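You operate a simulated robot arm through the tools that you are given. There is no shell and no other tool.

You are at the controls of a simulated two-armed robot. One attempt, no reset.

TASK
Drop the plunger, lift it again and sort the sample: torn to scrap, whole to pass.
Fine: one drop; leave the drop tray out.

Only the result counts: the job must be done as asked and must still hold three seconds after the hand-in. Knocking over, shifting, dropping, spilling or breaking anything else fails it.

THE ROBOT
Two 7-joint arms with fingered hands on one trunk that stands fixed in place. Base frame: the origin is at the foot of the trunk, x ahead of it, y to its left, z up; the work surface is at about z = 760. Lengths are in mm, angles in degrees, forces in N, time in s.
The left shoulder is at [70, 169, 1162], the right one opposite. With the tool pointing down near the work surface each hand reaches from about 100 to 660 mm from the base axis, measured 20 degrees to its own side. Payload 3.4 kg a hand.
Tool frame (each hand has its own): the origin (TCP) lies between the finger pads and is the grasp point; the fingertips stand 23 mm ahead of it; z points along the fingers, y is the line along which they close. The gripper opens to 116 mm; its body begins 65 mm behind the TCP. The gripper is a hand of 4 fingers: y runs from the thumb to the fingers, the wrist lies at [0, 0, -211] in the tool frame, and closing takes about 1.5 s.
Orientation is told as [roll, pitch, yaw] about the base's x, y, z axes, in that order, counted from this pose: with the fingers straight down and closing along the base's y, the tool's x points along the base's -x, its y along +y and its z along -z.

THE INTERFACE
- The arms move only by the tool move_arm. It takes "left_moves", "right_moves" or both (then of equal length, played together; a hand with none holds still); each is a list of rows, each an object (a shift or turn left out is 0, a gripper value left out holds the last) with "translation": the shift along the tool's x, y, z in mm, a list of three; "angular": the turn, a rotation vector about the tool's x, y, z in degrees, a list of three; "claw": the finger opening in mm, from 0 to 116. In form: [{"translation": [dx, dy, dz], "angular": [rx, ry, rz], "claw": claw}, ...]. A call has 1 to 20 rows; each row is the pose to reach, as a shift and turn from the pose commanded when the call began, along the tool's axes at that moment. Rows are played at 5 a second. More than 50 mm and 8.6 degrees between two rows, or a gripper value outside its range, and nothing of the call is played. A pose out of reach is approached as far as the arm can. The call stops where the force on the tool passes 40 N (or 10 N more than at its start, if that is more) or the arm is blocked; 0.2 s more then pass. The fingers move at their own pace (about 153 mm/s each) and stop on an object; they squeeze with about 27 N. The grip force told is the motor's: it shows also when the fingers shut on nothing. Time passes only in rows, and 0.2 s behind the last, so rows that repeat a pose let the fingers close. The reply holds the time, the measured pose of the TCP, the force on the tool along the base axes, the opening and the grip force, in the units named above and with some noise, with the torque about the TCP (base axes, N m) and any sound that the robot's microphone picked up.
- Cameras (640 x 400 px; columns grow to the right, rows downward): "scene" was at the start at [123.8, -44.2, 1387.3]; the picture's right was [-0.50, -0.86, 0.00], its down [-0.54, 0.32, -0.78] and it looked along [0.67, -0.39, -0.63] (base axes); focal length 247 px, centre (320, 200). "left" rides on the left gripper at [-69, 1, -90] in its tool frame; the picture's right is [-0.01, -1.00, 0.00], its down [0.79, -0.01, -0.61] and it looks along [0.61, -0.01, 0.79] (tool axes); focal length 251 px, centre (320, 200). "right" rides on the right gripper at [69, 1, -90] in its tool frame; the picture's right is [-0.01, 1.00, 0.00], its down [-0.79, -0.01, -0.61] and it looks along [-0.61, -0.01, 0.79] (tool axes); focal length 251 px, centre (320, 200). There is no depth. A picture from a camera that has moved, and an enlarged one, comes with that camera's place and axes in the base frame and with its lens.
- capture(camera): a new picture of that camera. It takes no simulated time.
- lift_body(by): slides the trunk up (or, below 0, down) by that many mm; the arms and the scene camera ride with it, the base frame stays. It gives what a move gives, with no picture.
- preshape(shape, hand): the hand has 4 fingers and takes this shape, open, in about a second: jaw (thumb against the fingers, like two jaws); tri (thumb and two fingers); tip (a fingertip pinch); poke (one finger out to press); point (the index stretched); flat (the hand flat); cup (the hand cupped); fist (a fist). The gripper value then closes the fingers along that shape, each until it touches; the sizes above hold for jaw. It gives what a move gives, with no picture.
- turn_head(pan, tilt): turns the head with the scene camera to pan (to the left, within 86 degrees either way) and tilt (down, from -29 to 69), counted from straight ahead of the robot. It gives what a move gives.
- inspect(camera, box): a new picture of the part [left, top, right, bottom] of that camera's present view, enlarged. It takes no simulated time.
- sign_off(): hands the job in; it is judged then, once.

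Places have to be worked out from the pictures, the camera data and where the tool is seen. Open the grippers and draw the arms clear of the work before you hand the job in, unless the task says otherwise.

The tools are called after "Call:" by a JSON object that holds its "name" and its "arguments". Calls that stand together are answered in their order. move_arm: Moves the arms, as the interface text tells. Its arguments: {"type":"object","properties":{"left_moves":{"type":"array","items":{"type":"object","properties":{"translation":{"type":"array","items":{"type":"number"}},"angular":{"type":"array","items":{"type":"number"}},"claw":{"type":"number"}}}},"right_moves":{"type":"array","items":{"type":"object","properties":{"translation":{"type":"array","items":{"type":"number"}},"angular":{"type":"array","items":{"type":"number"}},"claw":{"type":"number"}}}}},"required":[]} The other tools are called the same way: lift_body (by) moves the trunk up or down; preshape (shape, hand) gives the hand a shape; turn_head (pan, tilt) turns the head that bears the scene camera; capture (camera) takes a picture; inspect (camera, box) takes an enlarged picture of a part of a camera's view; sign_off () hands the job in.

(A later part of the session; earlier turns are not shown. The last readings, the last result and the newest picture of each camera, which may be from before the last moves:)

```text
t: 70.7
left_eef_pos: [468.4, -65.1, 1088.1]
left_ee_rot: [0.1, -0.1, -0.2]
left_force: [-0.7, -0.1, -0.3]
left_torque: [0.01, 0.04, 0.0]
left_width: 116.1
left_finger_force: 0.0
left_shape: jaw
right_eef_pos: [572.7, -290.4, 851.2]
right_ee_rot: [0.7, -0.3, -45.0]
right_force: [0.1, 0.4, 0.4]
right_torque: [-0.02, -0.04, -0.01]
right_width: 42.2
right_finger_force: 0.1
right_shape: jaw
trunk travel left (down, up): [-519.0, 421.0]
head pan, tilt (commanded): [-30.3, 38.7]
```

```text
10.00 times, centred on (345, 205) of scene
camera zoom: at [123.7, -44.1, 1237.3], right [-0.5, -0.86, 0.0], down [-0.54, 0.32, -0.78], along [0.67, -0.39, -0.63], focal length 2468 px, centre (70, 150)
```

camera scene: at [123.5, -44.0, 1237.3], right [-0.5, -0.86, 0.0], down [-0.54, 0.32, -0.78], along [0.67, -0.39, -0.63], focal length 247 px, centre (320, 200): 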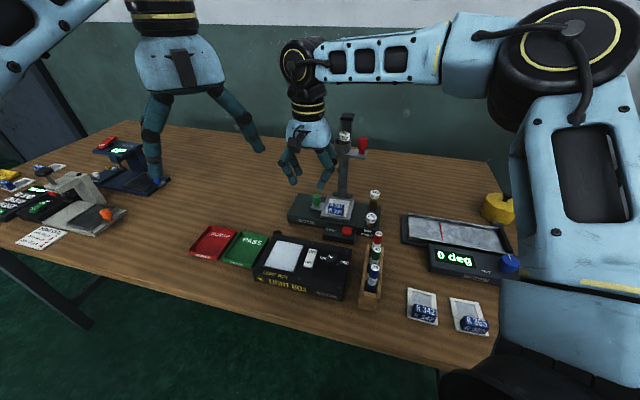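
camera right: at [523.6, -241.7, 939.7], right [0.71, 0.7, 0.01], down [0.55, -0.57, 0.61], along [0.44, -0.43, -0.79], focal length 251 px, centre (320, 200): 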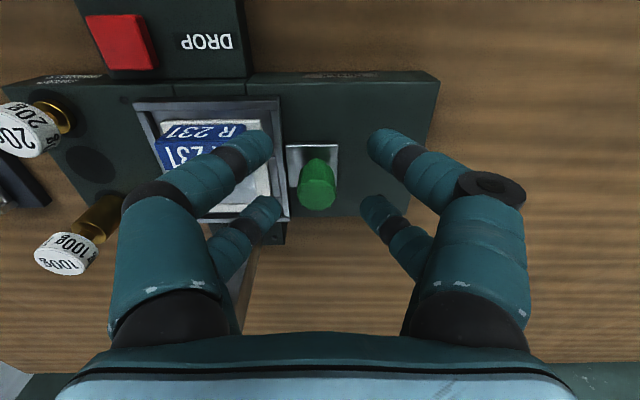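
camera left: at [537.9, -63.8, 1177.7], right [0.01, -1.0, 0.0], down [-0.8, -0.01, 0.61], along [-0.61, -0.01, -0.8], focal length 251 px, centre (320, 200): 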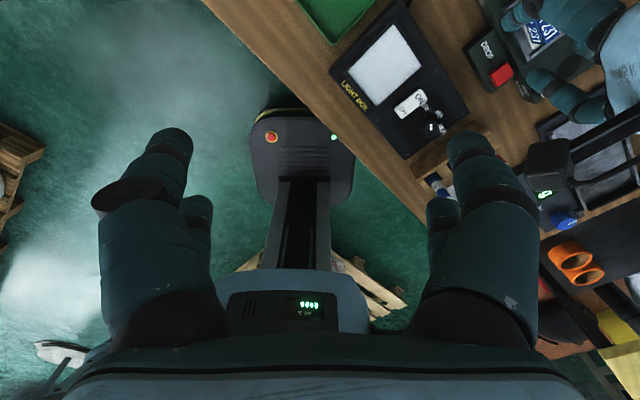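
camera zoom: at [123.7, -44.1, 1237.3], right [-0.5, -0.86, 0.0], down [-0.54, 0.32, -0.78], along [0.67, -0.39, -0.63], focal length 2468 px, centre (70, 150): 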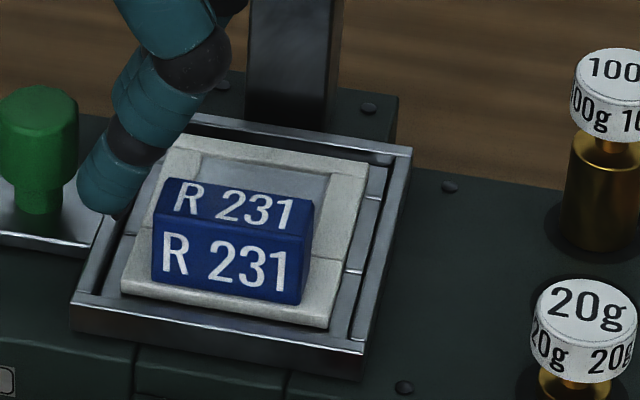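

The gap to the label is a few mm. I'll narrow the opening to 34 mm first (the knob is about 21 mm wide), then go down 18 mm.

Call:
{"name": "move_arm", "arguments": {"right_moves": [{"claw": 34}, {"claw": 34}, {"translation": [0, 0, 6], "claw": 34}, {"translation": [0, 0, 12], "claw": 34}, {"translation": [0, 0, 18], "claw": 34}, {"translation": [0, 0, 18], "claw": 34}]}}

Call:
{"name": "inspect", "arguments": {"camera": "right", "box": [150, 100, 410, 260]}}

Call:
{"name": "inspect", "arguments": {"camera": "scene", "box": [290, 120, 370, 225]}}

```text
t: 72.1
left_eef_pos: [469.6, -66.0, 1086.8]
left_ee_rot: [0.1, -0.1, -0.1]
left_force: [-0.4, -0.2, -0.4]
left_torque: [0.02, -0.01, 0.0]
left_width: 116.0
left_finger_force: 0.1
left_shape: jaw
right_eef_pos: [573.6, -291.1, 831.2]
right_ee_rot: [0.8, -0.4, -45.0]
right_force: [0.5, 0.5, 0.2]
right_torque: [0.01, -0.02, -0.01]
right_width: 34.2
right_finger_force: 0.1
right_shape: jaw
trunk travel left (down, up): [-519.0, 421.0]
head pan, tilt (commanded): [-30.3, 38.7]
```

```text
2.46 times, centred on (280, 180) of right
camera zoom: at [524.1, -242.7, 921.1], right [0.71, 0.7, 0.01], down [0.55, -0.57, 0.61], along [0.44, -0.43, -0.79], focal length 619 px, centre (418, 249)
```

zoom: 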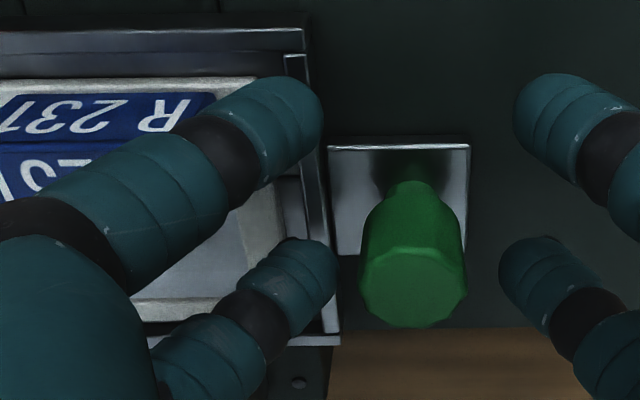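

```text
3.81 times, centred on (330, 172) of scene
camera zoom: at [123.7, -44.1, 1237.3], right [-0.5, -0.86, 0.0], down [-0.54, 0.32, -0.78], along [0.67, -0.39, -0.63], focal length 940 px, centre (282, 305)
```

zoom: 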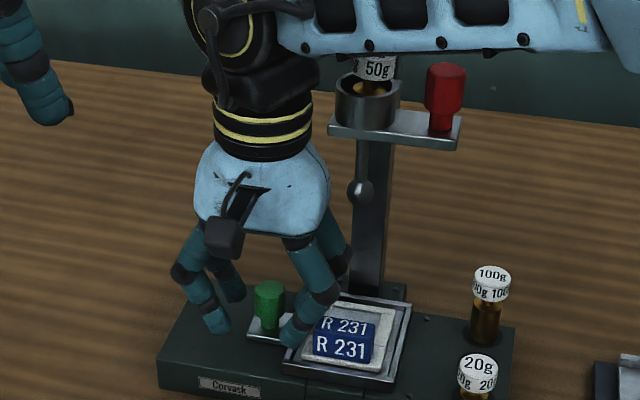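

Position good at z=831 with no contact. Closing on the green knob.

Call:
{"name": "move_arm", "arguments": {"right_moves": [{"claw": 24}, {"claw": 16}, {"claw": 8}, {"claw": 0}, {"claw": 0}, {"claw": 0}, {"claw": 0}]}}

Call:
{"name": "inspect", "arguments": {"camera": "right", "box": [150, 100, 410, 260]}}

Call:
{"name": "inspect", "arguments": {"camera": "scene", "box": [290, 120, 370, 225]}}

```text
t: 73.7
left_eef_pos: [470.2, -66.1, 1087.4]
left_ee_rot: [0.0, 0.1, -0.1]
left_force: [-0.1, 2.0, -0.7]
left_torque: [0.0, -0.02, 0.01]
left_width: 116.0
left_finger_force: 0.0
left_shape: jaw
right_eef_pos: [574.7, -292.1, 831.4]
right_ee_rot: [0.9, -0.3, -45.0]
right_force: [3.9, -4.6, 0.6]
right_torque: [-0.06, -0.06, -0.01]
right_width: 0.2
right_finger_force: 26.9
right_shape: jaw
trunk travel left (down, up): [-519.0, 421.0]
head pan, tilt (commanded): [-30.3, 38.7]
```

```text
2.46 times, centred on (280, 180) of right
camera zoom: at [524.7, -243.5, 920.7], right [0.71, 0.7, 0.01], down [0.55, -0.57, 0.61], along [0.44, -0.43, -0.79], focal length 619 px, centre (418, 249)
```

zoom: 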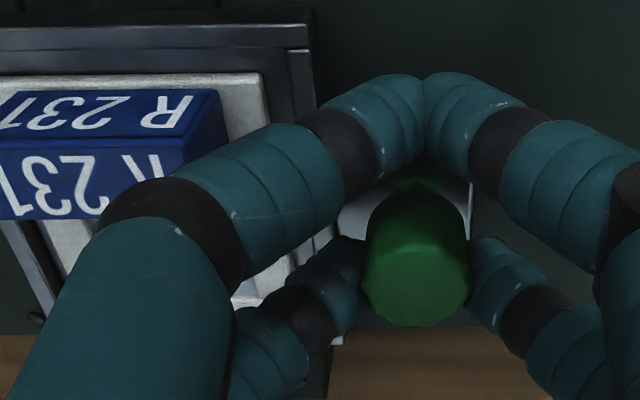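

```text
3.81 times, centred on (330, 172) of scene
camera zoom: at [124.6, -45.1, 1237.1], right [-0.5, -0.86, 0.0], down [-0.54, 0.32, -0.78], along [0.67, -0.39, -0.63], focal length 940 px, centre (282, 305)
```

zoom: 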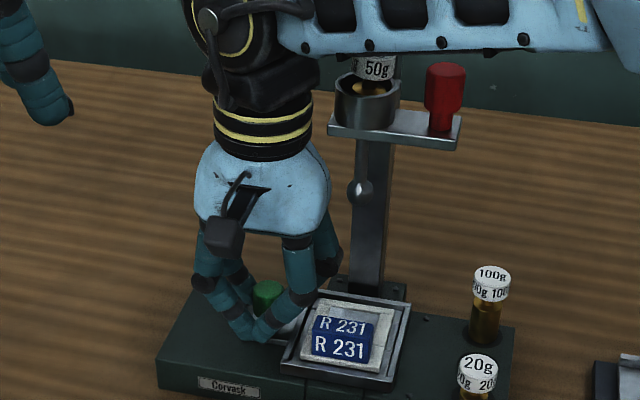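

The rear pair has the knob. I'll test a small pull to the left (+u), 8 mm, and check the force and whether the tray moves.

Call:
{"name": "move_arm", "arguments": {"right_moves": [{"translation": [0, 2, 0], "claw": 0}, {"translation": [0, 4, 0], "claw": 0}, {"translation": [0, 6, 0], "claw": 0}, {"translation": [0, 8, 0], "claw": 0}, {"translation": [0, 8, 0], "claw": 0}]}}

Call:
{"name": "inspect", "arguments": {"camera": "scene", "box": [290, 120, 370, 225]}}

```text
t: 74.9
left_eef_pos: [469.8, -66.4, 1087.0]
left_ee_rot: [0.0, -0.1, 0.0]
left_force: [-0.6, 0.3, 0.8]
left_torque: [-0.02, 0.01, 0.02]
left_width: 115.7
left_finger_force: 0.1
left_shape: jaw
right_eef_pos: [579.5, -287.3, 831.9]
right_ee_rot: [0.7, -0.2, -44.9]
right_force: [2.5, -3.6, -5.5]
right_torque: [-0.01, 0.09, -0.04]
right_width: 0.0
right_finger_force: 27.1
right_shape: jaw
trunk travel left (down, up): [-519.0, 421.0]
head pan, tilt (commanded): [-30.3, 38.7]
```

```text
3.81 times, centred on (330, 172) of scene
camera zoom: at [125.5, -45.4, 1236.9], right [-0.5, -0.86, 0.0], down [-0.54, 0.32, -0.78], along [0.67, -0.39, -0.63], focal length 940 px, centre (282, 305)
```

zoom: 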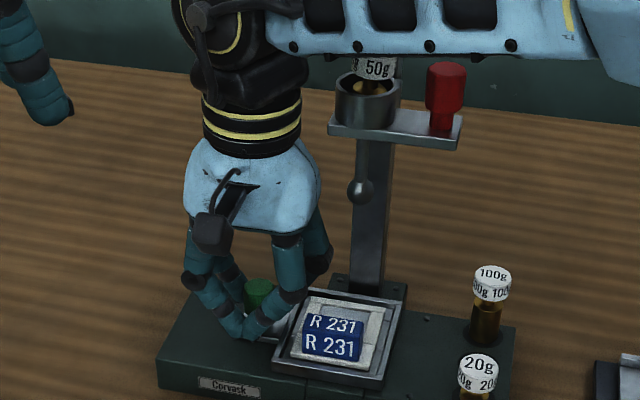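

The tray slides left with the knob. I'll keep pulling in moderate steps.

Call:
{"name": "move_arm", "arguments": {"right_moves": [{"translation": [0, 5, 0], "claw": 0}, {"translation": [0, 10, 0], "claw": 0}, {"translation": [0, 15, 0], "claw": 0}, {"translation": [0, 20, 0], "claw": 0}, {"translation": [0, 25, 0], "claw": 0}, {"translation": [0, 30, 0], "claw": 0}, {"translation": [0, 30, 0], "claw": 0}]}}

Call:
{"name": "inspect", "arguments": {"camera": "scene", "box": [270, 120, 370, 225]}}

```text
t: 76.5
left_eef_pos: [471.8, -67.7, 1084.4]
left_ee_rot: [0.1, 0.1, 0.0]
left_force: [-0.3, 0.8, 1.1]
left_torque: [0.02, -0.02, 0.03]
left_width: 116.1
left_finger_force: 0.1
left_shape: jaw
right_eef_pos: [590.2, -275.4, 832.6]
right_ee_rot: [0.9, -0.2, -45.0]
right_force: [14.5, -14.8, -3.6]
right_torque: [-0.23, -0.21, -0.02]
right_width: 0.1
right_finger_force: 27.1
right_shape: jaw
right hand out of reach, approached as far as the arm can: row 4, 5, 6, 7
trunk travel left (down, up): [-519.0, 421.0]
head pan, tilt (commanded): [-30.3, 38.7]
```

```text
3.81 times, centred on (320, 172) of scene
camera zoom: at [127.6, -47.7, 1236.7], right [-0.5, -0.86, 0.0], down [-0.54, 0.32, -0.78], along [0.67, -0.39, -0.63], focal length 940 px, centre (320, 305)
```

zoom: 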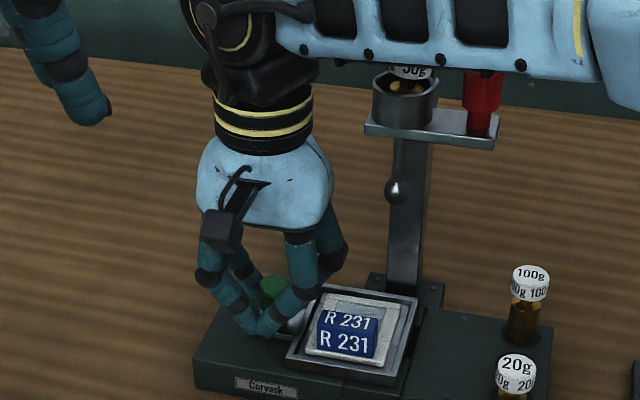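

The tray has moved about 24 mm, but the arm is at its reach limit in this yaw and is now dragging the rig sideways (20 N). I'll stop and open the fingers to relieve it.

Call:
{"name": "move_arm", "arguments": {"right_moves": [{"translation": [-2, -3, 0], "claw": 0}, {"translation": [-2, -3, 0], "claw": 10}, {"translation": [-2, -3, 0], "claw": 25}, {"translation": [-2, -3, 0], "claw": 34}, {"translation": [-2, -3, 0], "claw": 34}]}}

Call:
{"name": "capture", "arguments": {"camera": "right"}}

Call:
{"name": "inspect", "arguments": {"camera": "scene", "box": [270, 120, 400, 250]}}

```text
t: 77.7
left_eef_pos: [468.0, -64.2, 1086.6]
left_ee_rot: [0.0, -0.1, -0.1]
left_force: [0.4, -0.2, 0.1]
left_torque: [0.0, 0.0, 0.02]
left_width: 116.0
left_finger_force: 0.1
left_shape: jaw
right_eef_pos: [587.6, -275.8, 835.8]
right_ee_rot: [0.9, -0.3, -44.9]
right_force: [1.0, -0.2, 0.6]
right_torque: [-0.01, -0.01, 0.03]
right_width: 33.5
right_finger_force: 0.0
right_shape: jaw
trunk travel left (down, up): [-519.0, 421.0]
head pan, tilt (commanded): [-30.3, 38.7]
```

```text
taken
camera right: at [537.0, -227.0, 924.6], right [0.71, 0.7, 0.01], down [0.55, -0.57, 0.61], along [0.44, -0.43, -0.79], focal length 251 px, centre (320, 200)
```

right: 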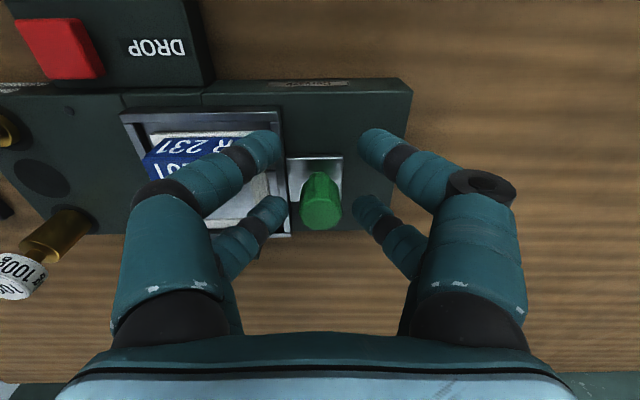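

```text
3.08 times, centred on (335, 185) of scene
camera zoom: at [123.3, -43.7, 1237.3], right [-0.5, -0.86, 0.0], down [-0.54, 0.32, -0.78], along [0.67, -0.39, -0.63], focal length 760 px, centre (274, 246)
```

zoom: 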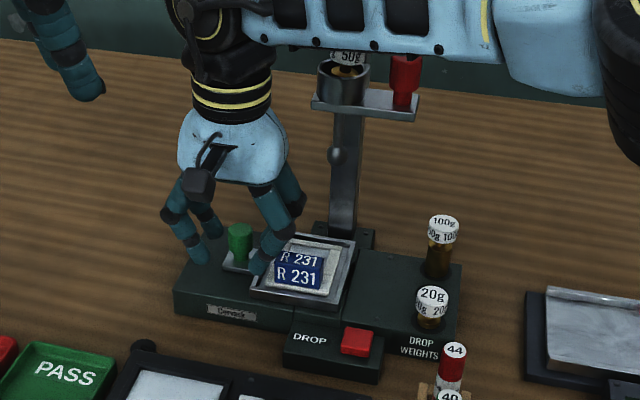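

Force is back to zero and the knob is still between the rear fingers. The knob is round, so I can re-grip it, rotate the hand about it towards yaw -25° where the arm reaches further, and then continue the pull.

Call:
{"name": "move_arm", "arguments": {"right_moves": [{"claw": 20}, {"claw": 8}, {"claw": 0}, {"claw": 0}, {"claw": 0}, {"claw": 0}]}}

Call:
{"name": "inspect", "arguments": {"camera": "right", "box": [150, 100, 450, 280]}}

```text
t: 79.1
left_eef_pos: [469.8, -65.3, 1086.8]
left_ee_rot: [0.0, 0.1, -0.1]
left_force: [0.1, 0.0, 0.0]
left_torque: [-0.02, 0.0, -0.01]
left_width: 115.9
left_finger_force: 0.1
left_shape: jaw
right_eef_pos: [588.0, -276.5, 833.8]
right_ee_rot: [0.8, -0.3, -44.9]
right_force: [1.5, -1.6, -0.3]
right_torque: [-0.02, -0.03, 0.01]
right_width: 0.1
right_finger_force: 27.6
right_shape: jaw
trunk travel left (down, up): [-519.0, 421.0]
head pan, tilt (commanded): [-30.3, 38.7]
```

```text
2.13 times, centred on (300, 190) of right
camera zoom: at [537.7, -227.9, 924.0], right [0.71, 0.7, 0.01], down [0.55, -0.57, 0.61], along [0.44, -0.43, -0.79], focal length 536 px, centre (363, 221)
```

zoom: 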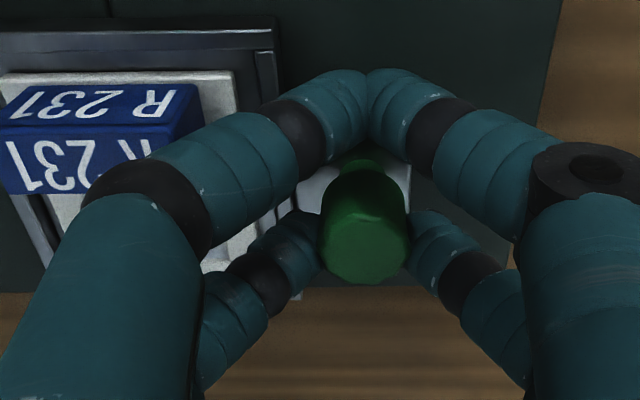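

Firm grip, little force. Rotating the hand 20° about the knob axis.

Call:
{"name": "move_arm", "arguments": {"right_moves": [{"translation": [-0.05, -1.1, 0], "angular": [0, 0, -4], "claw": 0}, {"translation": [-0.15, -2.2, 0], "angular": [0, 0, -8], "claw": 0}, {"translation": [-0.35, -3.3, 0], "angular": [0, 0, -12], "claw": 0}, {"translation": [-0.6, -4.4, 0], "angular": [0, 0, -16], "claw": 0}, {"translation": [-0.96, -5.5, 0], "angular": [0, 0, -20], "claw": 0}, {"translation": [-0.96, -5.5, 0], "angular": [0, 0, -20], "claw": 0}]}}

Call:
{"name": "inspect", "arguments": {"camera": "right", "box": [150, 100, 450, 280]}}

Call:
{"name": "inspect", "arguments": {"camera": "scene", "box": [270, 120, 400, 250]}}

```text
t: 80.5
left_eef_pos: [469.8, -67.4, 1086.9]
left_ee_rot: [0.0, 0.0, -0.1]
left_force: [0.5, -0.6, 0.0]
left_torque: [0.0, -0.02, -0.01]
left_width: 116.2
left_finger_force: 0.0
left_shape: jaw
right_eef_pos: [585.7, -281.6, 834.0]
right_ee_rot: [0.7, -0.5, -24.8]
right_force: [9.7, -9.5, 0.8]
right_torque: [-0.21, -0.13, -0.32]
right_width: 0.0
right_finger_force: 27.0
right_shape: jaw
trunk travel left (down, up): [-519.0, 421.0]
head pan, tilt (commanded): [-30.3, 38.7]
```

```text
2.13 times, centred on (300, 190) of right
camera zoom: at [522.4, -253.1, 923.3], right [0.43, 0.9, 0.01], down [0.71, -0.35, 0.61], along [0.56, -0.26, -0.79], focal length 536 px, centre (363, 221)
```

zoom: 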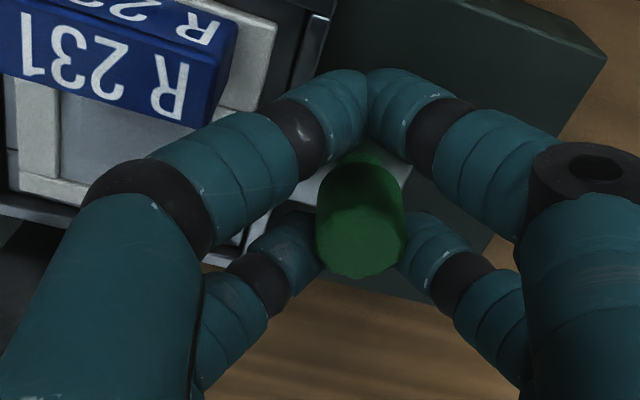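

```text
3.08 times, centred on (335, 185) of scene
camera zoom: at [125.5, -45.9, 1237.0], right [-0.5, -0.86, 0.0], down [-0.54, 0.32, -0.78], along [0.67, -0.39, -0.63], focal length 760 px, centre (274, 246)
```

zoom: 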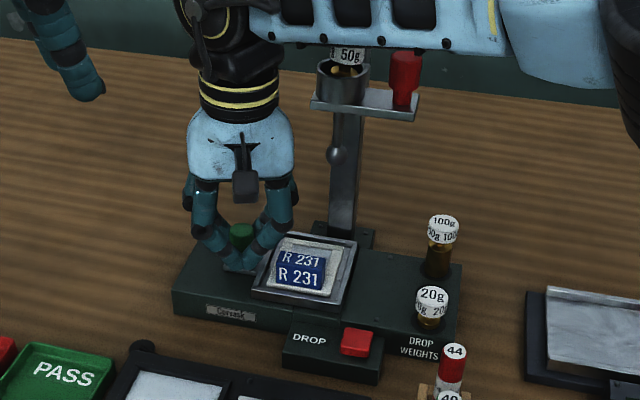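

Rotated and still reachable. I'll continue the pull along +u, with a small correction towards the rig to cancel the sideways load.

Call:
{"name": "move_arm", "arguments": {"right_moves": [{"translation": [-4.5, 3.7, 0], "claw": 0}, {"translation": [-7.2, 8, 0], "claw": 0}, {"translation": [-8.9, 12.7, 0], "claw": 0}, {"translation": [-8.9, 12.7, 0], "claw": 0}]}}

Call:
{"name": "inspect", "arguments": {"camera": "scene", "box": [270, 120, 400, 250]}}

```text
t: 81.5
left_eef_pos: [472.0, -68.2, 1085.6]
left_ee_rot: [0.0, 0.1, 0.0]
left_force: [-0.3, 0.2, 0.1]
left_torque: [0.01, 0.02, 0.02]
left_width: 115.9
left_finger_force: 0.0
left_shape: jaw
right_eef_pos: [591.0, -277.7, 833.8]
right_ee_rot: [0.8, -0.6, -25.0]
right_force: [10.7, -11.2, -5.7]
right_torque: [-0.17, -0.04, -0.26]
right_width: 0.2
right_finger_force: 27.5
right_shape: jaw
right hand out of reach, approached as far as the arm can: row 2, 3, 4
trunk travel left (down, up): [-519.0, 421.0]
head pan, tilt (commanded): [-30.3, 38.7]
```

```text
3.08 times, centred on (335, 185) of scene
camera zoom: at [127.0, -47.0, 1236.7], right [-0.5, -0.86, 0.0], down [-0.54, 0.32, -0.78], along [0.67, -0.39, -0.63], focal length 760 px, centre (274, 246)
```

zoom: 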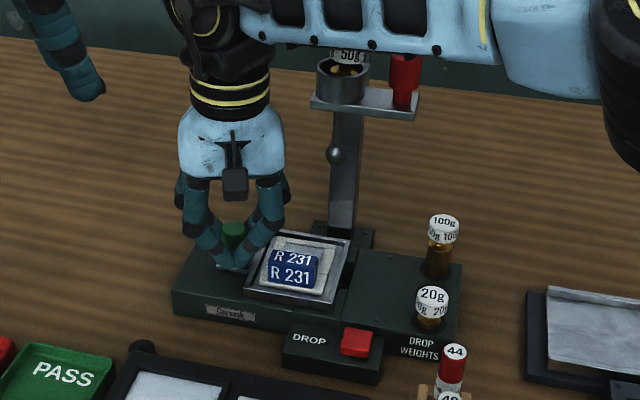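

Same reach limit: with the trunk low, the forearm is too horizontal. Raising the trunk should extend the reach. I'll rotate back so that opening is clear of the label, then release.

Call:
{"name": "move_arm", "arguments": {"right_moves": [{"translation": [-0.1, 1.5, 0], "angular": [0, 0, 5], "claw": 0}, {"translation": [-0.3, 2.9, 0], "angular": [0, 0, 10], "claw": 0}, {"translation": [-0.6, 4.3, 0], "angular": [0, 0, 15], "claw": 0}, {"translation": [-0.96, 5.5, 0], "angular": [0, 0, 20], "claw": 0}, {"translation": [-0.96, 5.5, 0], "angular": [0, 0, 20], "claw": 12}, {"translation": [-0.96, 5.5, 0], "angular": [0, 0, 20], "claw": 30}, {"translation": [-0.96, 5.5, 0], "angular": [0, 0, 20], "claw": 32}, {"translation": [-0.96, 5.5, 0], "angular": [0, 0, 20], "claw": 32}]}}

Call:
{"name": "capture", "arguments": {"camera": "right"}}

```text
t: 83.3
left_eef_pos: [468.1, -63.1, 1087.2]
left_ee_rot: [-0.2, -0.1, 0.0]
left_force: [-1.3, -0.3, 0.2]
left_torque: [-0.03, -0.04, 0.01]
left_width: 115.6
left_finger_force: 0.1
left_shape: jaw
right_eef_pos: [587.8, -269.7, 840.7]
right_ee_rot: [1.0, -0.4, -44.9]
right_force: [-0.5, 0.1, 0.3]
right_torque: [-0.05, -0.02, -0.01]
right_width: 31.7
right_finger_force: 0.1
right_shape: jaw
right hand out of reach, approached as far as the arm can: row 4, 5, 6, 7, 8
trunk travel left (down, up): [-519.0, 421.0]
head pan, tilt (commanded): [-30.3, 38.7]
```

```text
taken
camera right: at [537.4, -221.3, 929.3], right [0.71, 0.7, 0.02], down [0.55, -0.57, 0.61], along [0.44, -0.43, -0.79], focal length 251 px, centre (320, 200)
```

right: 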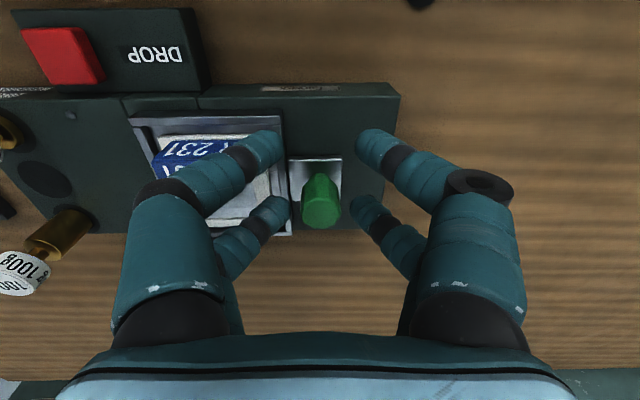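

Released with no force. I'll back out to the front and up.

Call:
{"name": "move_arm", "arguments": {"right_moves": [{"translation": [2, 0, -12], "claw": 32}, {"translation": [15, 0, -16], "claw": 32}, {"translation": [35, 0, -18], "claw": 32}, {"translation": [55, 0, -25], "claw": 32}, {"translation": [65, 0, -60], "claw": 32}, {"translation": [70, 0, -100], "claw": 32}, {"translation": [70, 0, -130], "claw": 32}, {"translation": [70, 0, -130], "claw": 32}]}}

Call:
{"name": "inspect", "arguments": {"camera": "right", "box": [100, 50, 460, 275]}}

Call:
{"name": "inspect", "arguments": {"camera": "scene", "box": [270, 120, 400, 250]}}

```text
t: 85.1
left_eef_pos: [469.0, -65.2, 1087.1]
left_ee_rot: [0.0, 0.0, -0.1]
left_force: [-0.8, -1.9, 0.1]
left_torque: [0.02, 0.0, 0.04]
left_width: 115.9
left_finger_force: 0.0
left_shape: jaw
right_eef_pos: [535.9, -221.2, 969.8]
right_ee_rot: [0.8, -0.3, -45.0]
right_force: [0.1, -0.3, -0.6]
right_torque: [-0.01, 0.0, 0.0]
right_width: 31.7
right_finger_force: 0.1
right_shape: jaw
trunk travel left (down, up): [-519.0, 421.0]
head pan, tilt (commanded): [-30.3, 38.7]
```

```text
1.78 times, centred on (280, 162) of right
camera zoom: at [485.6, -173.2, 1058.9], right [0.71, 0.7, 0.01], down [0.55, -0.57, 0.61], along [0.44, -0.43, -0.79], focal length 447 px, centre (391, 267)
```

zoom: 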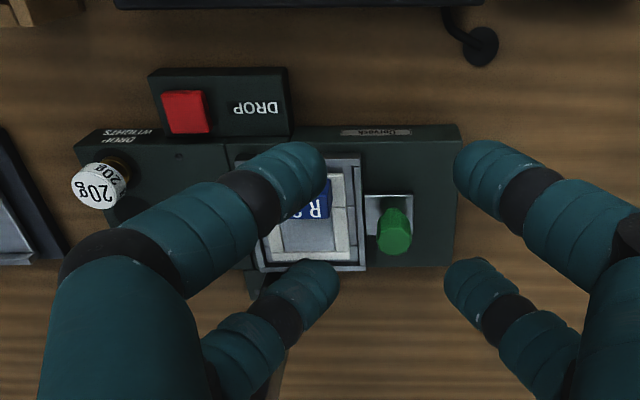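

```text
3.08 times, centred on (335, 185) of scene
camera zoom: at [123.9, -44.2, 1237.2], right [-0.5, -0.86, 0.0], down [-0.54, 0.32, -0.78], along [0.67, -0.39, -0.63], focal length 760 px, centre (274, 246)
```

zoom: 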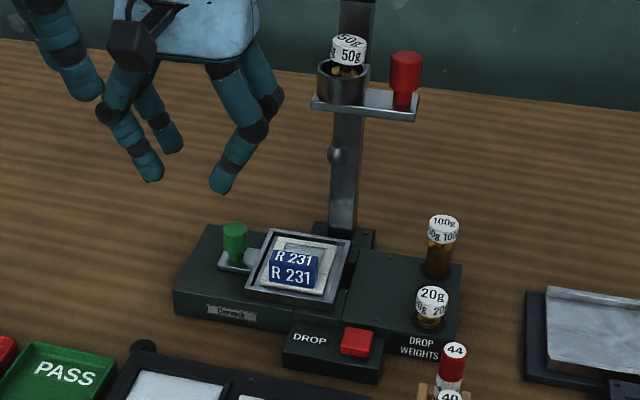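

The tray is out about 25–30 mm, with roughly 30 mm more until its tab is flush with the base end, as on the other stations. I'll raise the trunk for more reach and then push the knob from its inner side with the poke finger.

Call:
{"name": "lift_body", "arguments": {"by": 100}}

Call:
{"name": "lift_body", "arguments": {"by": 100}}

Call:
{"name": "preshape", "arguments": {"hand": "right", "shape": "poke"}}

Call:
{"name": "capture", "arguments": {"camera": "scene"}}

```text
t: 86.4
left_eef_pos: [469.4, -64.4, 1185.6]
left_ee_rot: [-0.1, 0.0, -0.2]
left_force: [0.0, 0.4, -0.3]
left_torque: [-0.01, 0.02, -0.03]
left_width: 115.9
left_finger_force: 0.0
left_shape: jaw
right_eef_pos: [536.2, -222.1, 1069.2]
right_ee_rot: [0.8, -0.3, -45.0]
right_force: [0.8, -1.5, -0.7]
right_torque: [0.03, 0.0, -0.04]
right_width: 31.8
right_finger_force: 0.0
right_shape: jaw
trunk travel left (down, up): [-619.0, 321.0]
head pan, tilt (commanded): [-30.3, 38.7]
```

```text
t: 87.8
left_eef_pos: [468.9, -64.5, 1286.8]
left_ee_rot: [0.0, 0.0, -0.2]
left_force: [0.7, 0.2, -0.7]
left_torque: [0.03, -0.01, 0.02]
left_width: 115.9
left_finger_force: 0.1
left_shape: jaw
right_eef_pos: [536.1, -221.5, 1169.1]
right_ee_rot: [0.8, -0.4, -44.9]
right_force: [0.3, 0.9, 0.5]
right_torque: [-0.03, 0.01, 0.0]
right_width: 31.7
right_finger_force: 0.0
right_shape: jaw
trunk travel left (down, up): [-719.0, 221.0]
head pan, tilt (commanded): [-30.3, 38.7]
```

```text
t: 88.7
left_eef_pos: [468.8, -64.6, 1286.8]
left_ee_rot: [0.0, -0.1, -0.1]
left_force: [0.2, -0.6, 0.2]
left_torque: [-0.02, 0.0, 0.02]
left_width: 115.9
left_finger_force: 0.0
left_shape: jaw
right_eef_pos: [535.8, -221.3, 1167.9]
right_ee_rot: [0.8, -0.3, -45.0]
right_force: [0.4, 0.6, 0.2]
right_torque: [-0.02, -0.03, -0.01]
right_width: 0.0
right_finger_force: 0.1
right_shape: poke
trunk travel left (down, up): [-719.0, 221.0]
head pan, tilt (commanded): [-30.3, 38.7]
```

```text
taken
camera scene: at [123.8, -44.1, 1437.2], right [-0.5, -0.86, 0.0], down [-0.54, 0.32, -0.78], along [0.67, -0.39, -0.63], focal length 247 px, centre (320, 200)
```

scene: 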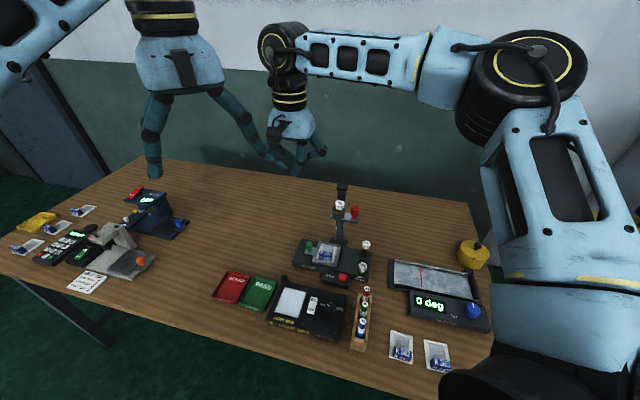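

I'll rotate to yaw +10° while moving to the start point in front of the knob at z≈1000.

Call:
{"name": "move_arm", "arguments": {"right_moves": [{"translation": [-5, -2, 20], "angular": [0, 0, -6.9]}, {"translation": [-10, -4, 41], "angular": [0, 0, -13.8]}, {"translation": [-16, -5, 62], "angular": [0, 0, -20.6]}, {"translation": [-21, -7, 83], "angular": [0, 0, -27.5]}, {"translation": [-27, -9, 104], "angular": [0, 0, -34.4]}, {"translation": [-32, -11, 125], "angular": [0, 0, -41.3]}, {"translation": [-37, -12, 146], "angular": [0, 0, -48.1]}, {"translation": [-42.4, -14.1, 168], "angular": [0, 0, -55]}, {"translation": [-42.4, -14.1, 168], "angular": [0, 0, -55]}]}}

Call:
{"name": "capture", "arguments": {"camera": "right"}}

Call:
{"name": "inspect", "arguments": {"camera": "scene", "box": [270, 150, 400, 290]}}

```text
t: 90.7
left_eef_pos: [468.0, -64.5, 1286.8]
left_ee_rot: [0.1, -0.1, -0.1]
left_force: [-0.7, 0.5, -0.2]
left_torque: [0.01, 0.05, 0.0]
left_width: 116.0
left_finger_force: 0.0
left_shape: jaw
right_eef_pos: [556.5, -261.8, 1001.8]
right_ee_rot: [0.2, -0.9, 10.1]
right_force: [-0.5, -0.1, 0.4]
right_torque: [-0.01, -0.02, 0.0]
right_width: 0.0
right_finger_force: 0.1
right_shape: poke
trunk travel left (down, up): [-719.0, 221.0]
head pan, tilt (commanded): [-30.3, 38.7]
```

```text
taken
camera right: at [488.7, -273.1, 1089.6], right [-0.17, 0.99, 0.0], down [0.77, 0.13, 0.62], along [0.61, 0.11, -0.79], focal length 251 px, centre (320, 200)
```

right: 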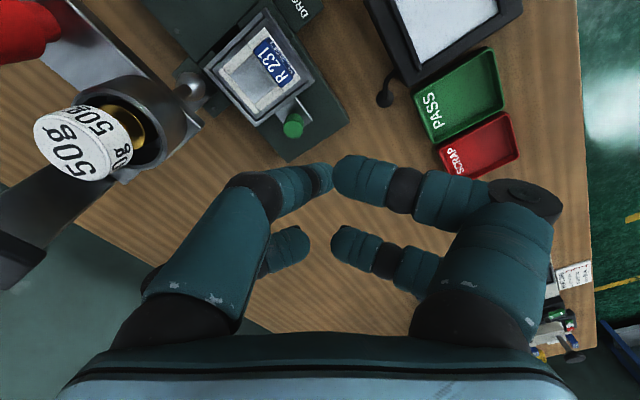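

```text
2.86 times, centred on (335, 220) of scene
camera zoom: at [123.5, -44.0, 1437.3], right [-0.5, -0.86, 0.0], down [-0.54, 0.32, -0.78], along [0.67, -0.39, -0.63], focal length 705 px, centre (277, 143)
```

zoom: 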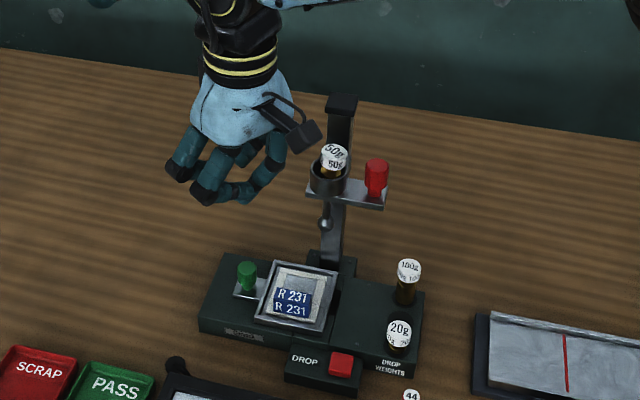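

The knob is at about (597,-284). I'll descend in front of it to z≈832, where the tip is at about 812: above the tray rim, below the knob's top.

Call:
{"name": "move_arm", "arguments": {"right_moves": [{"translation": [0, 0, 40]}, {"translation": [0, 0, 80]}, {"translation": [0, 0, 120]}, {"translation": [0, 0, 150]}, {"translation": [0, 0, 169]}, {"translation": [0, 0, 169]}]}}

Call:
{"name": "capture", "arguments": {"camera": "right"}}

Call:
{"name": "inspect", "arguments": {"camera": "scene", "box": [280, 180, 380, 280]}}

```text
t: 92.1
left_eef_pos: [468.4, -64.9, 1286.4]
left_ee_rot: [0.0, -0.1, -0.2]
left_force: [-0.5, 0.1, 0.1]
left_torque: [-0.01, -0.01, 0.0]
left_width: 116.1
left_finger_force: 0.0
left_shape: jaw
right_eef_pos: [513.8, -278.3, 877.7]
right_ee_rot: [0.2, -1.0, 9.9]
right_force: [-0.6, -0.1, 0.1]
right_torque: [-0.02, -0.02, -0.02]
right_width: 0.0
right_finger_force: 0.1
right_shape: poke
right hand out of reach, approached as far as the arm can: row 2, 3, 4, 5, 6
trunk travel left (down, up): [-719.0, 221.0]
head pan, tilt (commanded): [-30.3, 38.7]
```

```text
taken
camera right: at [444.6, -290.7, 965.6], right [-0.17, 0.99, 0.0], down [0.77, 0.13, 0.62], along [0.61, 0.11, -0.78], focal length 251 px, centre (320, 200)
```

right: 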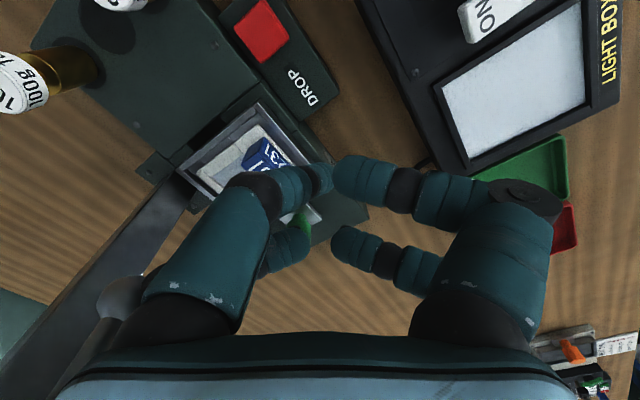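

```text
4.00 times, centred on (330, 230) of scene
camera zoom: at [123.8, -44.3, 1437.2], right [-0.5, -0.86, 0.0], down [-0.54, 0.32, -0.78], along [0.67, -0.39, -0.63], focal length 987 px, centre (280, 80)
```

zoom: 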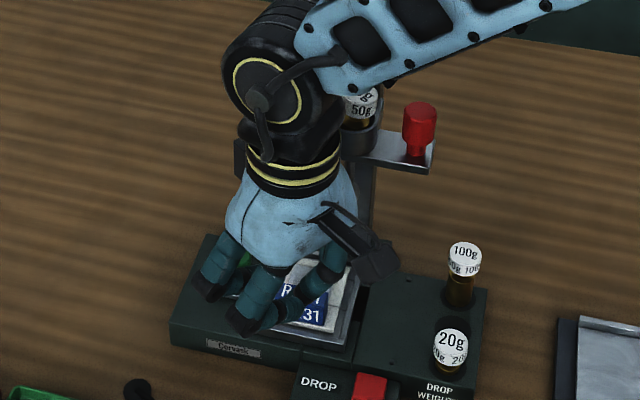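

Raising the trunk made the reach shorter, and the hand was pulled back towards the rig. There is no contact (forces are zero). I'll move it away towards the robot and up first.

Call:
{"name": "move_arm", "arguments": {"right_moves": [{"translation": [15, 8, -10]}, {"translation": [30, 16, -30]}, {"translation": [45, 24, -70]}, {"translation": [50, 30, -110]}, {"translation": [50, 30, -150]}, {"translation": [50, 30, -190]}, {"translation": [50, 30, -225]}, {"translation": [50, 30, -225]}]}}

Call:
{"name": "lift_body", "arguments": {"by": -100}}

Call:
{"name": "capture", "arguments": {"camera": "scene"}}

```text
t: 93.9
left_eef_pos: [469.0, -65.7, 1287.3]
left_ee_rot: [-0.1, 0.0, -0.1]
left_force: [-0.7, -0.1, -1.5]
left_torque: [0.01, 0.03, 0.03]
left_width: 115.8
left_finger_force: 0.1
left_shape: jaw
right_eef_pos: [457.2, -255.6, 1102.3]
right_ee_rot: [0.1, -0.9, 10.0]
right_force: [0.6, 0.7, 0.2]
right_torque: [-0.05, 0.01, 0.0]
right_width: 0.0
right_finger_force: 0.0
right_shape: poke
trunk travel left (down, up): [-719.0, 221.0]
head pan, tilt (commanded): [-30.3, 38.7]
```

```text
t: 95.2
left_eef_pos: [467.6, -64.6, 1187.2]
left_ee_rot: [0.0, -0.1, -0.1]
left_force: [-0.6, -0.4, -0.2]
left_torque: [-0.02, 0.0, -0.04]
left_width: 115.9
left_finger_force: 0.1
left_shape: jaw
right_eef_pos: [457.6, -255.7, 1001.1]
right_ee_rot: [0.2, -1.0, 10.0]
right_force: [-0.3, -0.4, 0.2]
right_torque: [0.0, 0.0, -0.01]
right_width: 0.2
right_finger_force: 0.0
right_shape: poke
trunk travel left (down, up): [-619.0, 321.0]
head pan, tilt (commanded): [-30.3, 38.7]
```

```text
taken
camera scene: at [123.6, -44.1, 1337.3], right [-0.5, -0.86, 0.0], down [-0.54, 0.32, -0.78], along [0.67, -0.39, -0.63], focal length 247 px, centre (320, 200)
```

scene: 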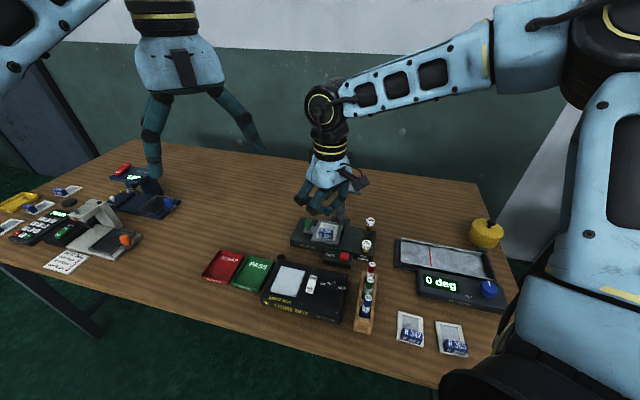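

New plan: the tray's right-hand wall (now at u≈125) can be pushed from the accessible right-front side, which is well within reach, instead of stretching for the knob. I'll lower the trunk to the height that gave good freedom.

Call:
{"name": "lift_body", "arguments": {"by": -100}}

Call:
{"name": "inspect", "arguments": {"camera": "scene", "box": [260, 120, 420, 260]}}

Call:
{"name": "capture", "arguments": {"camera": "right"}}

Call:
{"name": "inspect", "arguments": {"camera": "left", "box": [420, 0, 640, 140]}}

```text
t: 96.5
left_eef_pos: [468.2, -64.6, 1087.2]
left_ee_rot: [-0.1, -0.1, -0.1]
left_force: [0.6, 0.0, -0.5]
left_torque: [-0.01, -0.04, 0.03]
left_width: 116.2
left_finger_force: 0.1
left_shape: jaw
right_eef_pos: [456.8, -256.1, 901.7]
right_ee_rot: [0.3, -0.9, 10.0]
right_force: [0.2, 0.3, -0.8]
right_torque: [0.01, 0.01, -0.02]
right_width: 0.0
right_finger_force: 0.1
right_shape: poke
trunk travel left (down, up): [-519.0, 421.0]
head pan, tilt (commanded): [-30.3, 38.7]
```

```text
2.86 times, centred on (340, 190) of scene
camera zoom: at [123.5, -44.1, 1237.3], right [-0.5, -0.86, 0.0], down [-0.54, 0.32, -0.78], along [0.67, -0.39, -0.63], focal length 705 px, centre (263, 229)
```

zoom: 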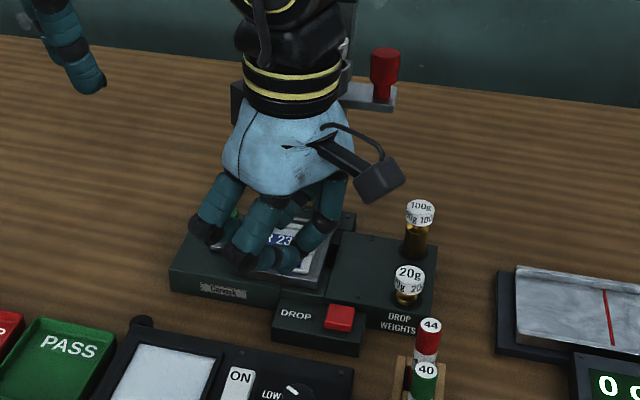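

```text
taken
camera right: at [388.2, -268.4, 990.5], right [-0.17, 0.99, 0.0], down [0.77, 0.13, 0.62], along [0.61, 0.11, -0.79], focal length 251 px, centre (320, 200)
```

right: 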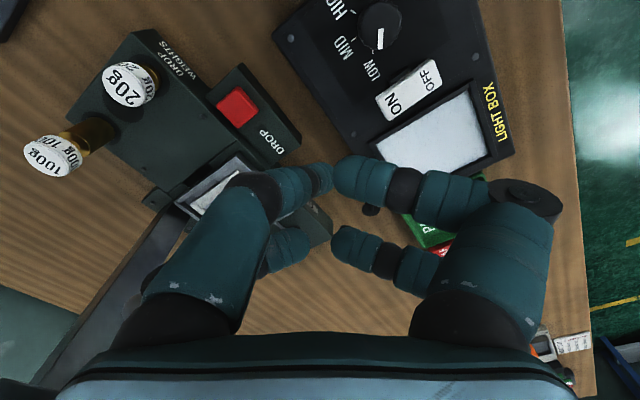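

```text
2.86 times, centred on (530, 70) of left
camera zoom: at [537.9, -63.8, 1177.7], right [0.01, -1.0, 0.0], down [-0.8, -0.01, 0.61], along [-0.61, -0.01, -0.8], focal length 718 px, centre (-280, 571)
```

zoom: 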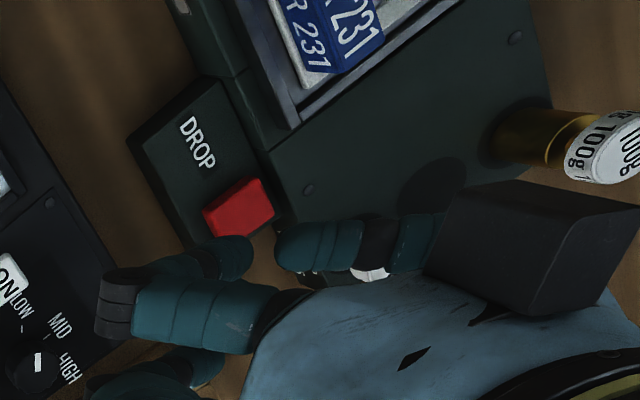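

The rig hasn't shifted (the button is at the same computed place). I'll turn the hand back to yaw -45° and move to in front of the gap right of the tray.

Call:
{"name": "move_arm", "arguments": {"right_moves": [{"translation": [-0.2, -7, 2], "angular": [0, 0, 6.9]}, {"translation": [-0.4, -14, 4], "angular": [0, 0, 13.8]}, {"translation": [-0.7, -21, 6], "angular": [0, 0, 20.6]}, {"translation": [-0.9, -28, 8], "angular": [0, 0, 27.5]}, {"translation": [-1.1, -35, 10], "angular": [0, 0, 34.4]}, {"translation": [-1.4, -42, 12], "angular": [0, 0, 41.3]}, {"translation": [-1.6, -49, 14], "angular": [0, 0, 48.1]}, {"translation": [-1.8, -54.8, 16], "angular": [0, 0, 55]}, {"translation": [-1.8, -54.8, 16], "angular": [0, 0, 55]}]}}

Call:
{"name": "capture", "arguments": {"camera": "right"}}

Call:
{"name": "inspect", "arguments": {"camera": "right", "box": [200, 100, 440, 250]}}

```text
t: 98.5
left_eef_pos: [467.5, -65.3, 1086.2]
left_ee_rot: [0.0, -0.1, -0.2]
left_force: [0.0, 0.0, 0.0]
left_torque: [-0.03, 0.01, -0.01]
left_width: 115.9
left_finger_force: 0.1
left_shape: jaw
right_eef_pos: [469.9, -310.1, 885.4]
right_ee_rot: [1.0, -0.4, -45.1]
right_force: [-0.5, -1.2, -0.5]
right_torque: [0.03, 0.0, 0.01]
right_width: 0.0
right_finger_force: 0.0
right_shape: poke
trunk travel left (down, up): [-519.0, 421.0]
head pan, tilt (commanded): [-30.3, 38.7]
```

```text
taken
camera right: at [419.3, -261.9, 975.0], right [0.71, 0.7, 0.02], down [0.55, -0.57, 0.61], along [0.44, -0.43, -0.79], focal length 251 px, centre (320, 200)
```

right: 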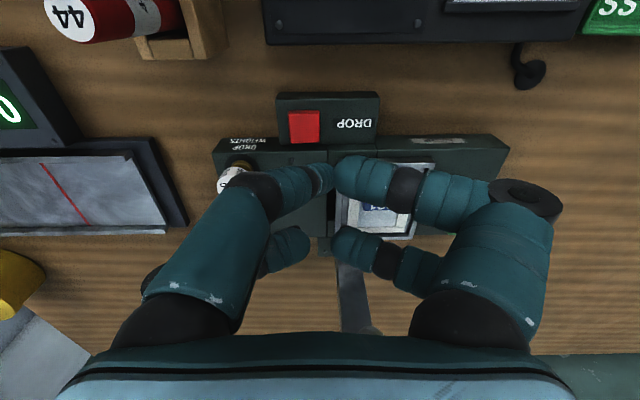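

```text
2.67 times, centred on (320, 175) of right
camera zoom: at [419.3, -261.9, 975.0], right [0.71, 0.7, 0.02], down [0.55, -0.57, 0.61], along [0.44, -0.43, -0.79], focal length 670 px, centre (320, 267)
```

zoom: 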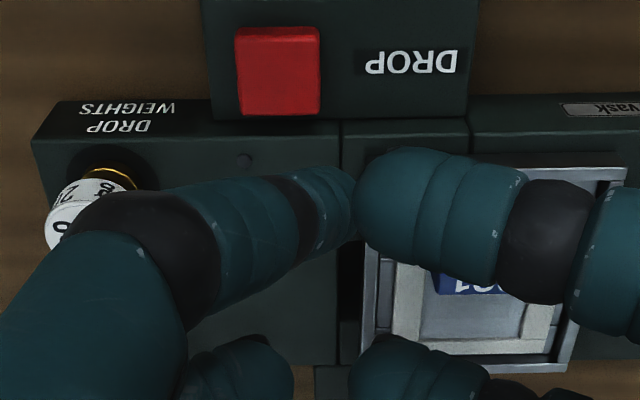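

The tray's right wall is at u≈125 with a small gap beside it. I'll test an 8° tilt here in free air before going in.

Call:
{"name": "move_arm", "arguments": {"right_moves": [{"angular": [0, -3, 0]}, {"angular": [0, -6, 0]}, {"angular": [0, -8, 0]}, {"angular": [0, -8, 0]}]}}

```text
t: 99.5
left_eef_pos: [468.8, -64.9, 1086.8]
left_ee_rot: [0.0, -0.1, -0.1]
left_force: [-0.1, 0.4, -0.3]
left_torque: [-0.02, 0.02, 0.0]
left_width: 115.9
left_finger_force: 0.1
left_shape: jaw
right_eef_pos: [469.4, -310.0, 885.6]
right_ee_rot: [0.9, -8.4, -45.1]
right_force: [-0.6, 0.0, 0.1]
right_torque: [0.01, -0.06, 0.0]
right_width: 0.0
right_finger_force: 0.0
right_shape: poke
trunk travel left (down, up): [-519.0, 421.0]
head pan, tilt (commanded): [-30.3, 38.7]
```

Tilt is reachable at this trunk height. I'll move in over the gap to the right of the tray, at z≈850.

Call:
{"name": "move_arm", "arguments": {"right_moves": [{"translation": [-6, -1, 14]}, {"translation": [-15, -2, 24]}, {"translation": [-25, -2.4, 33]}, {"translation": [-34.5, -2.4, 40.4]}, {"translation": [-34.5, -2.4, 40.4]}]}}

Call:
{"name": "capture", "arguments": {"camera": "right"}}

Call:
{"name": "inspect", "arguments": {"camera": "scene", "box": [290, 120, 400, 240]}}

Call:
{"name": "inspect", "arguments": {"camera": "left", "box": [460, 0, 640, 120]}}

```text
t: 100.7
left_eef_pos: [468.4, -66.0, 1086.6]
left_ee_rot: [0.0, -0.1, -0.1]
left_force: [1.1, 0.9, -1.1]
left_torque: [0.0, 0.01, 0.03]
left_width: 115.9
left_finger_force: 0.0
left_shape: jaw
right_eef_pos: [496.7, -340.5, 849.6]
right_ee_rot: [0.9, -8.3, -45.1]
right_force: [0.2, -0.1, -0.1]
right_torque: [0.02, 0.02, -0.01]
right_width: 0.1
right_finger_force: 0.0
right_shape: poke
trunk travel left (down, up): [-519.0, 421.0]
head pan, tilt (commanded): [-30.3, 38.7]
```

```text
taken
camera right: at [438.0, -283.2, 929.2], right [0.71, 0.7, 0.02], down [0.48, -0.51, 0.72], along [0.51, -0.5, -0.7], focal length 251 px, centre (320, 200)
```

right: 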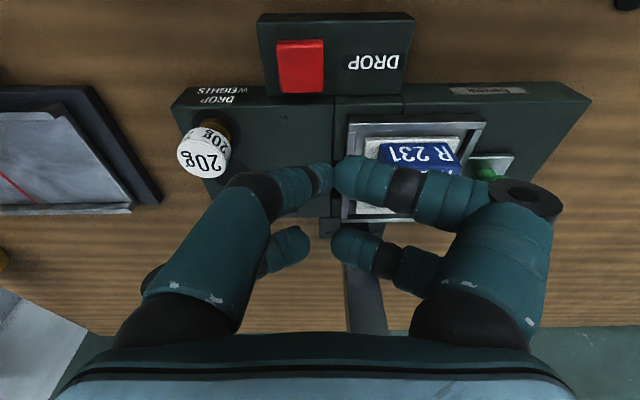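

```text
3.33 times, centred on (345, 180) of scene
camera zoom: at [123.5, -44.0, 1237.3], right [-0.5, -0.86, 0.0], down [-0.54, 0.32, -0.78], along [0.67, -0.39, -0.63], focal length 823 px, centre (237, 267)
```

zoom: 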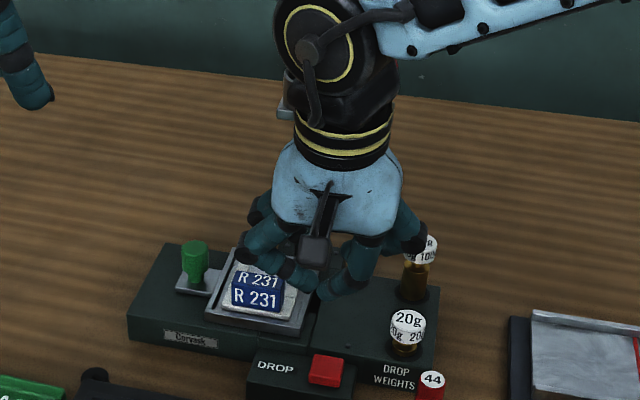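

```text
3.33 times, centred on (550, 60) of left
camera zoom: at [537.9, -63.7, 1177.7], right [0.01, -1.0, 0.0], down [-0.8, -0.01, 0.61], along [-0.61, -0.01, -0.8], focal length 838 px, centre (-447, 667)
```

zoom: 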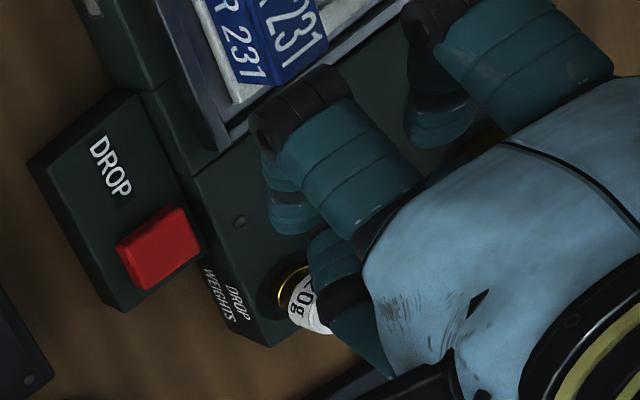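

Over the gap with clearance all round. I'll descend 20 mm and check the tip against the tray wall.

Call:
{"name": "move_arm", "arguments": {"right_moves": [{"translation": [1.5, 0, 10]}, {"translation": [2.9, 0, 20]}, {"translation": [2.9, 0, 20]}]}}

Call:
{"name": "inspect", "arguments": {"camera": "right", "box": [240, 80, 440, 230]}}

Call:
{"name": "inspect", "arguments": {"camera": "scene", "box": [315, 170, 375, 225]}}

Call:
{"name": "inspect", "arguments": {"camera": "left", "box": [490, 0, 590, 80]}}

```text
t: 101.5
left_eef_pos: [469.2, -64.3, 1086.0]
left_ee_rot: [0.0, -0.1, 0.0]
left_force: [-0.7, 0.1, -0.8]
left_torque: [0.0, -0.02, -0.04]
left_width: 115.9
left_finger_force: 0.1
left_shape: jaw
right_eef_pos: [496.6, -339.9, 831.6]
right_ee_rot: [0.8, -8.4, -45.1]
right_force: [0.0, -0.5, 0.1]
right_torque: [0.01, -0.03, 0.0]
right_width: 0.2
right_finger_force: 0.0
right_shape: poke
trunk travel left (down, up): [-519.0, 421.0]
head pan, tilt (commanded): [-30.3, 38.7]
```

```text
2.67 times, centred on (340, 155) of right
camera zoom: at [438.2, -283.8, 909.6], right [0.71, 0.7, 0.02], down [0.48, -0.51, 0.72], along [0.51, -0.5, -0.7], focal length 670 px, centre (267, 320)
```

zoom: 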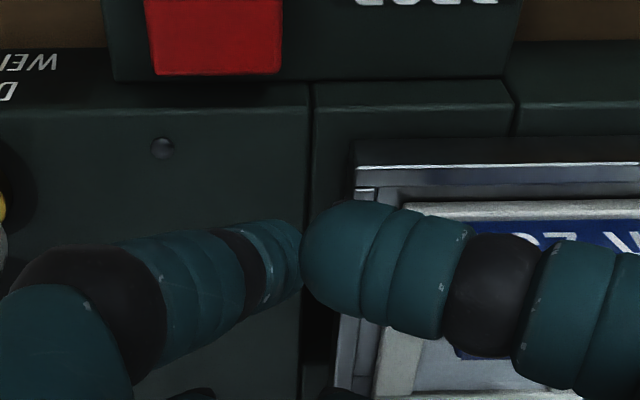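

```text
7.27 times, centred on (345, 198) of scene
camera zoom: at [123.7, -44.1, 1237.3], right [-0.5, -0.86, 0.0], down [-0.54, 0.32, -0.78], along [0.67, -0.39, -0.63], focal length 1795 px, centre (138, 218)
```

zoom: 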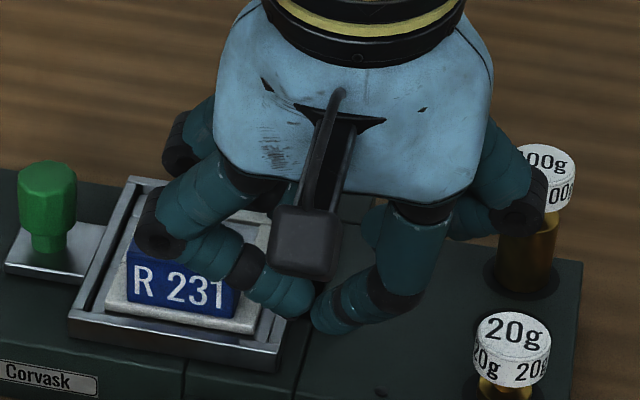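

```text
5.00 times, centred on (540, 40) of left
camera zoom: at [538.0, -63.8, 1177.6], right [0.01, -1.0, 0.0], down [-0.8, -0.01, 0.61], along [-0.61, -0.01, -0.8], focal length 1257 px, centre (-780, 1000)
```

zoom: 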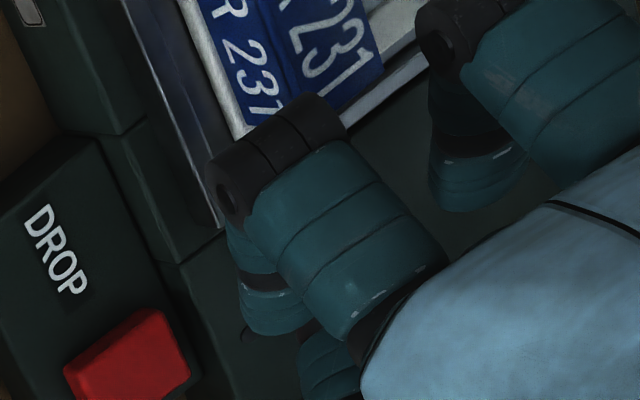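

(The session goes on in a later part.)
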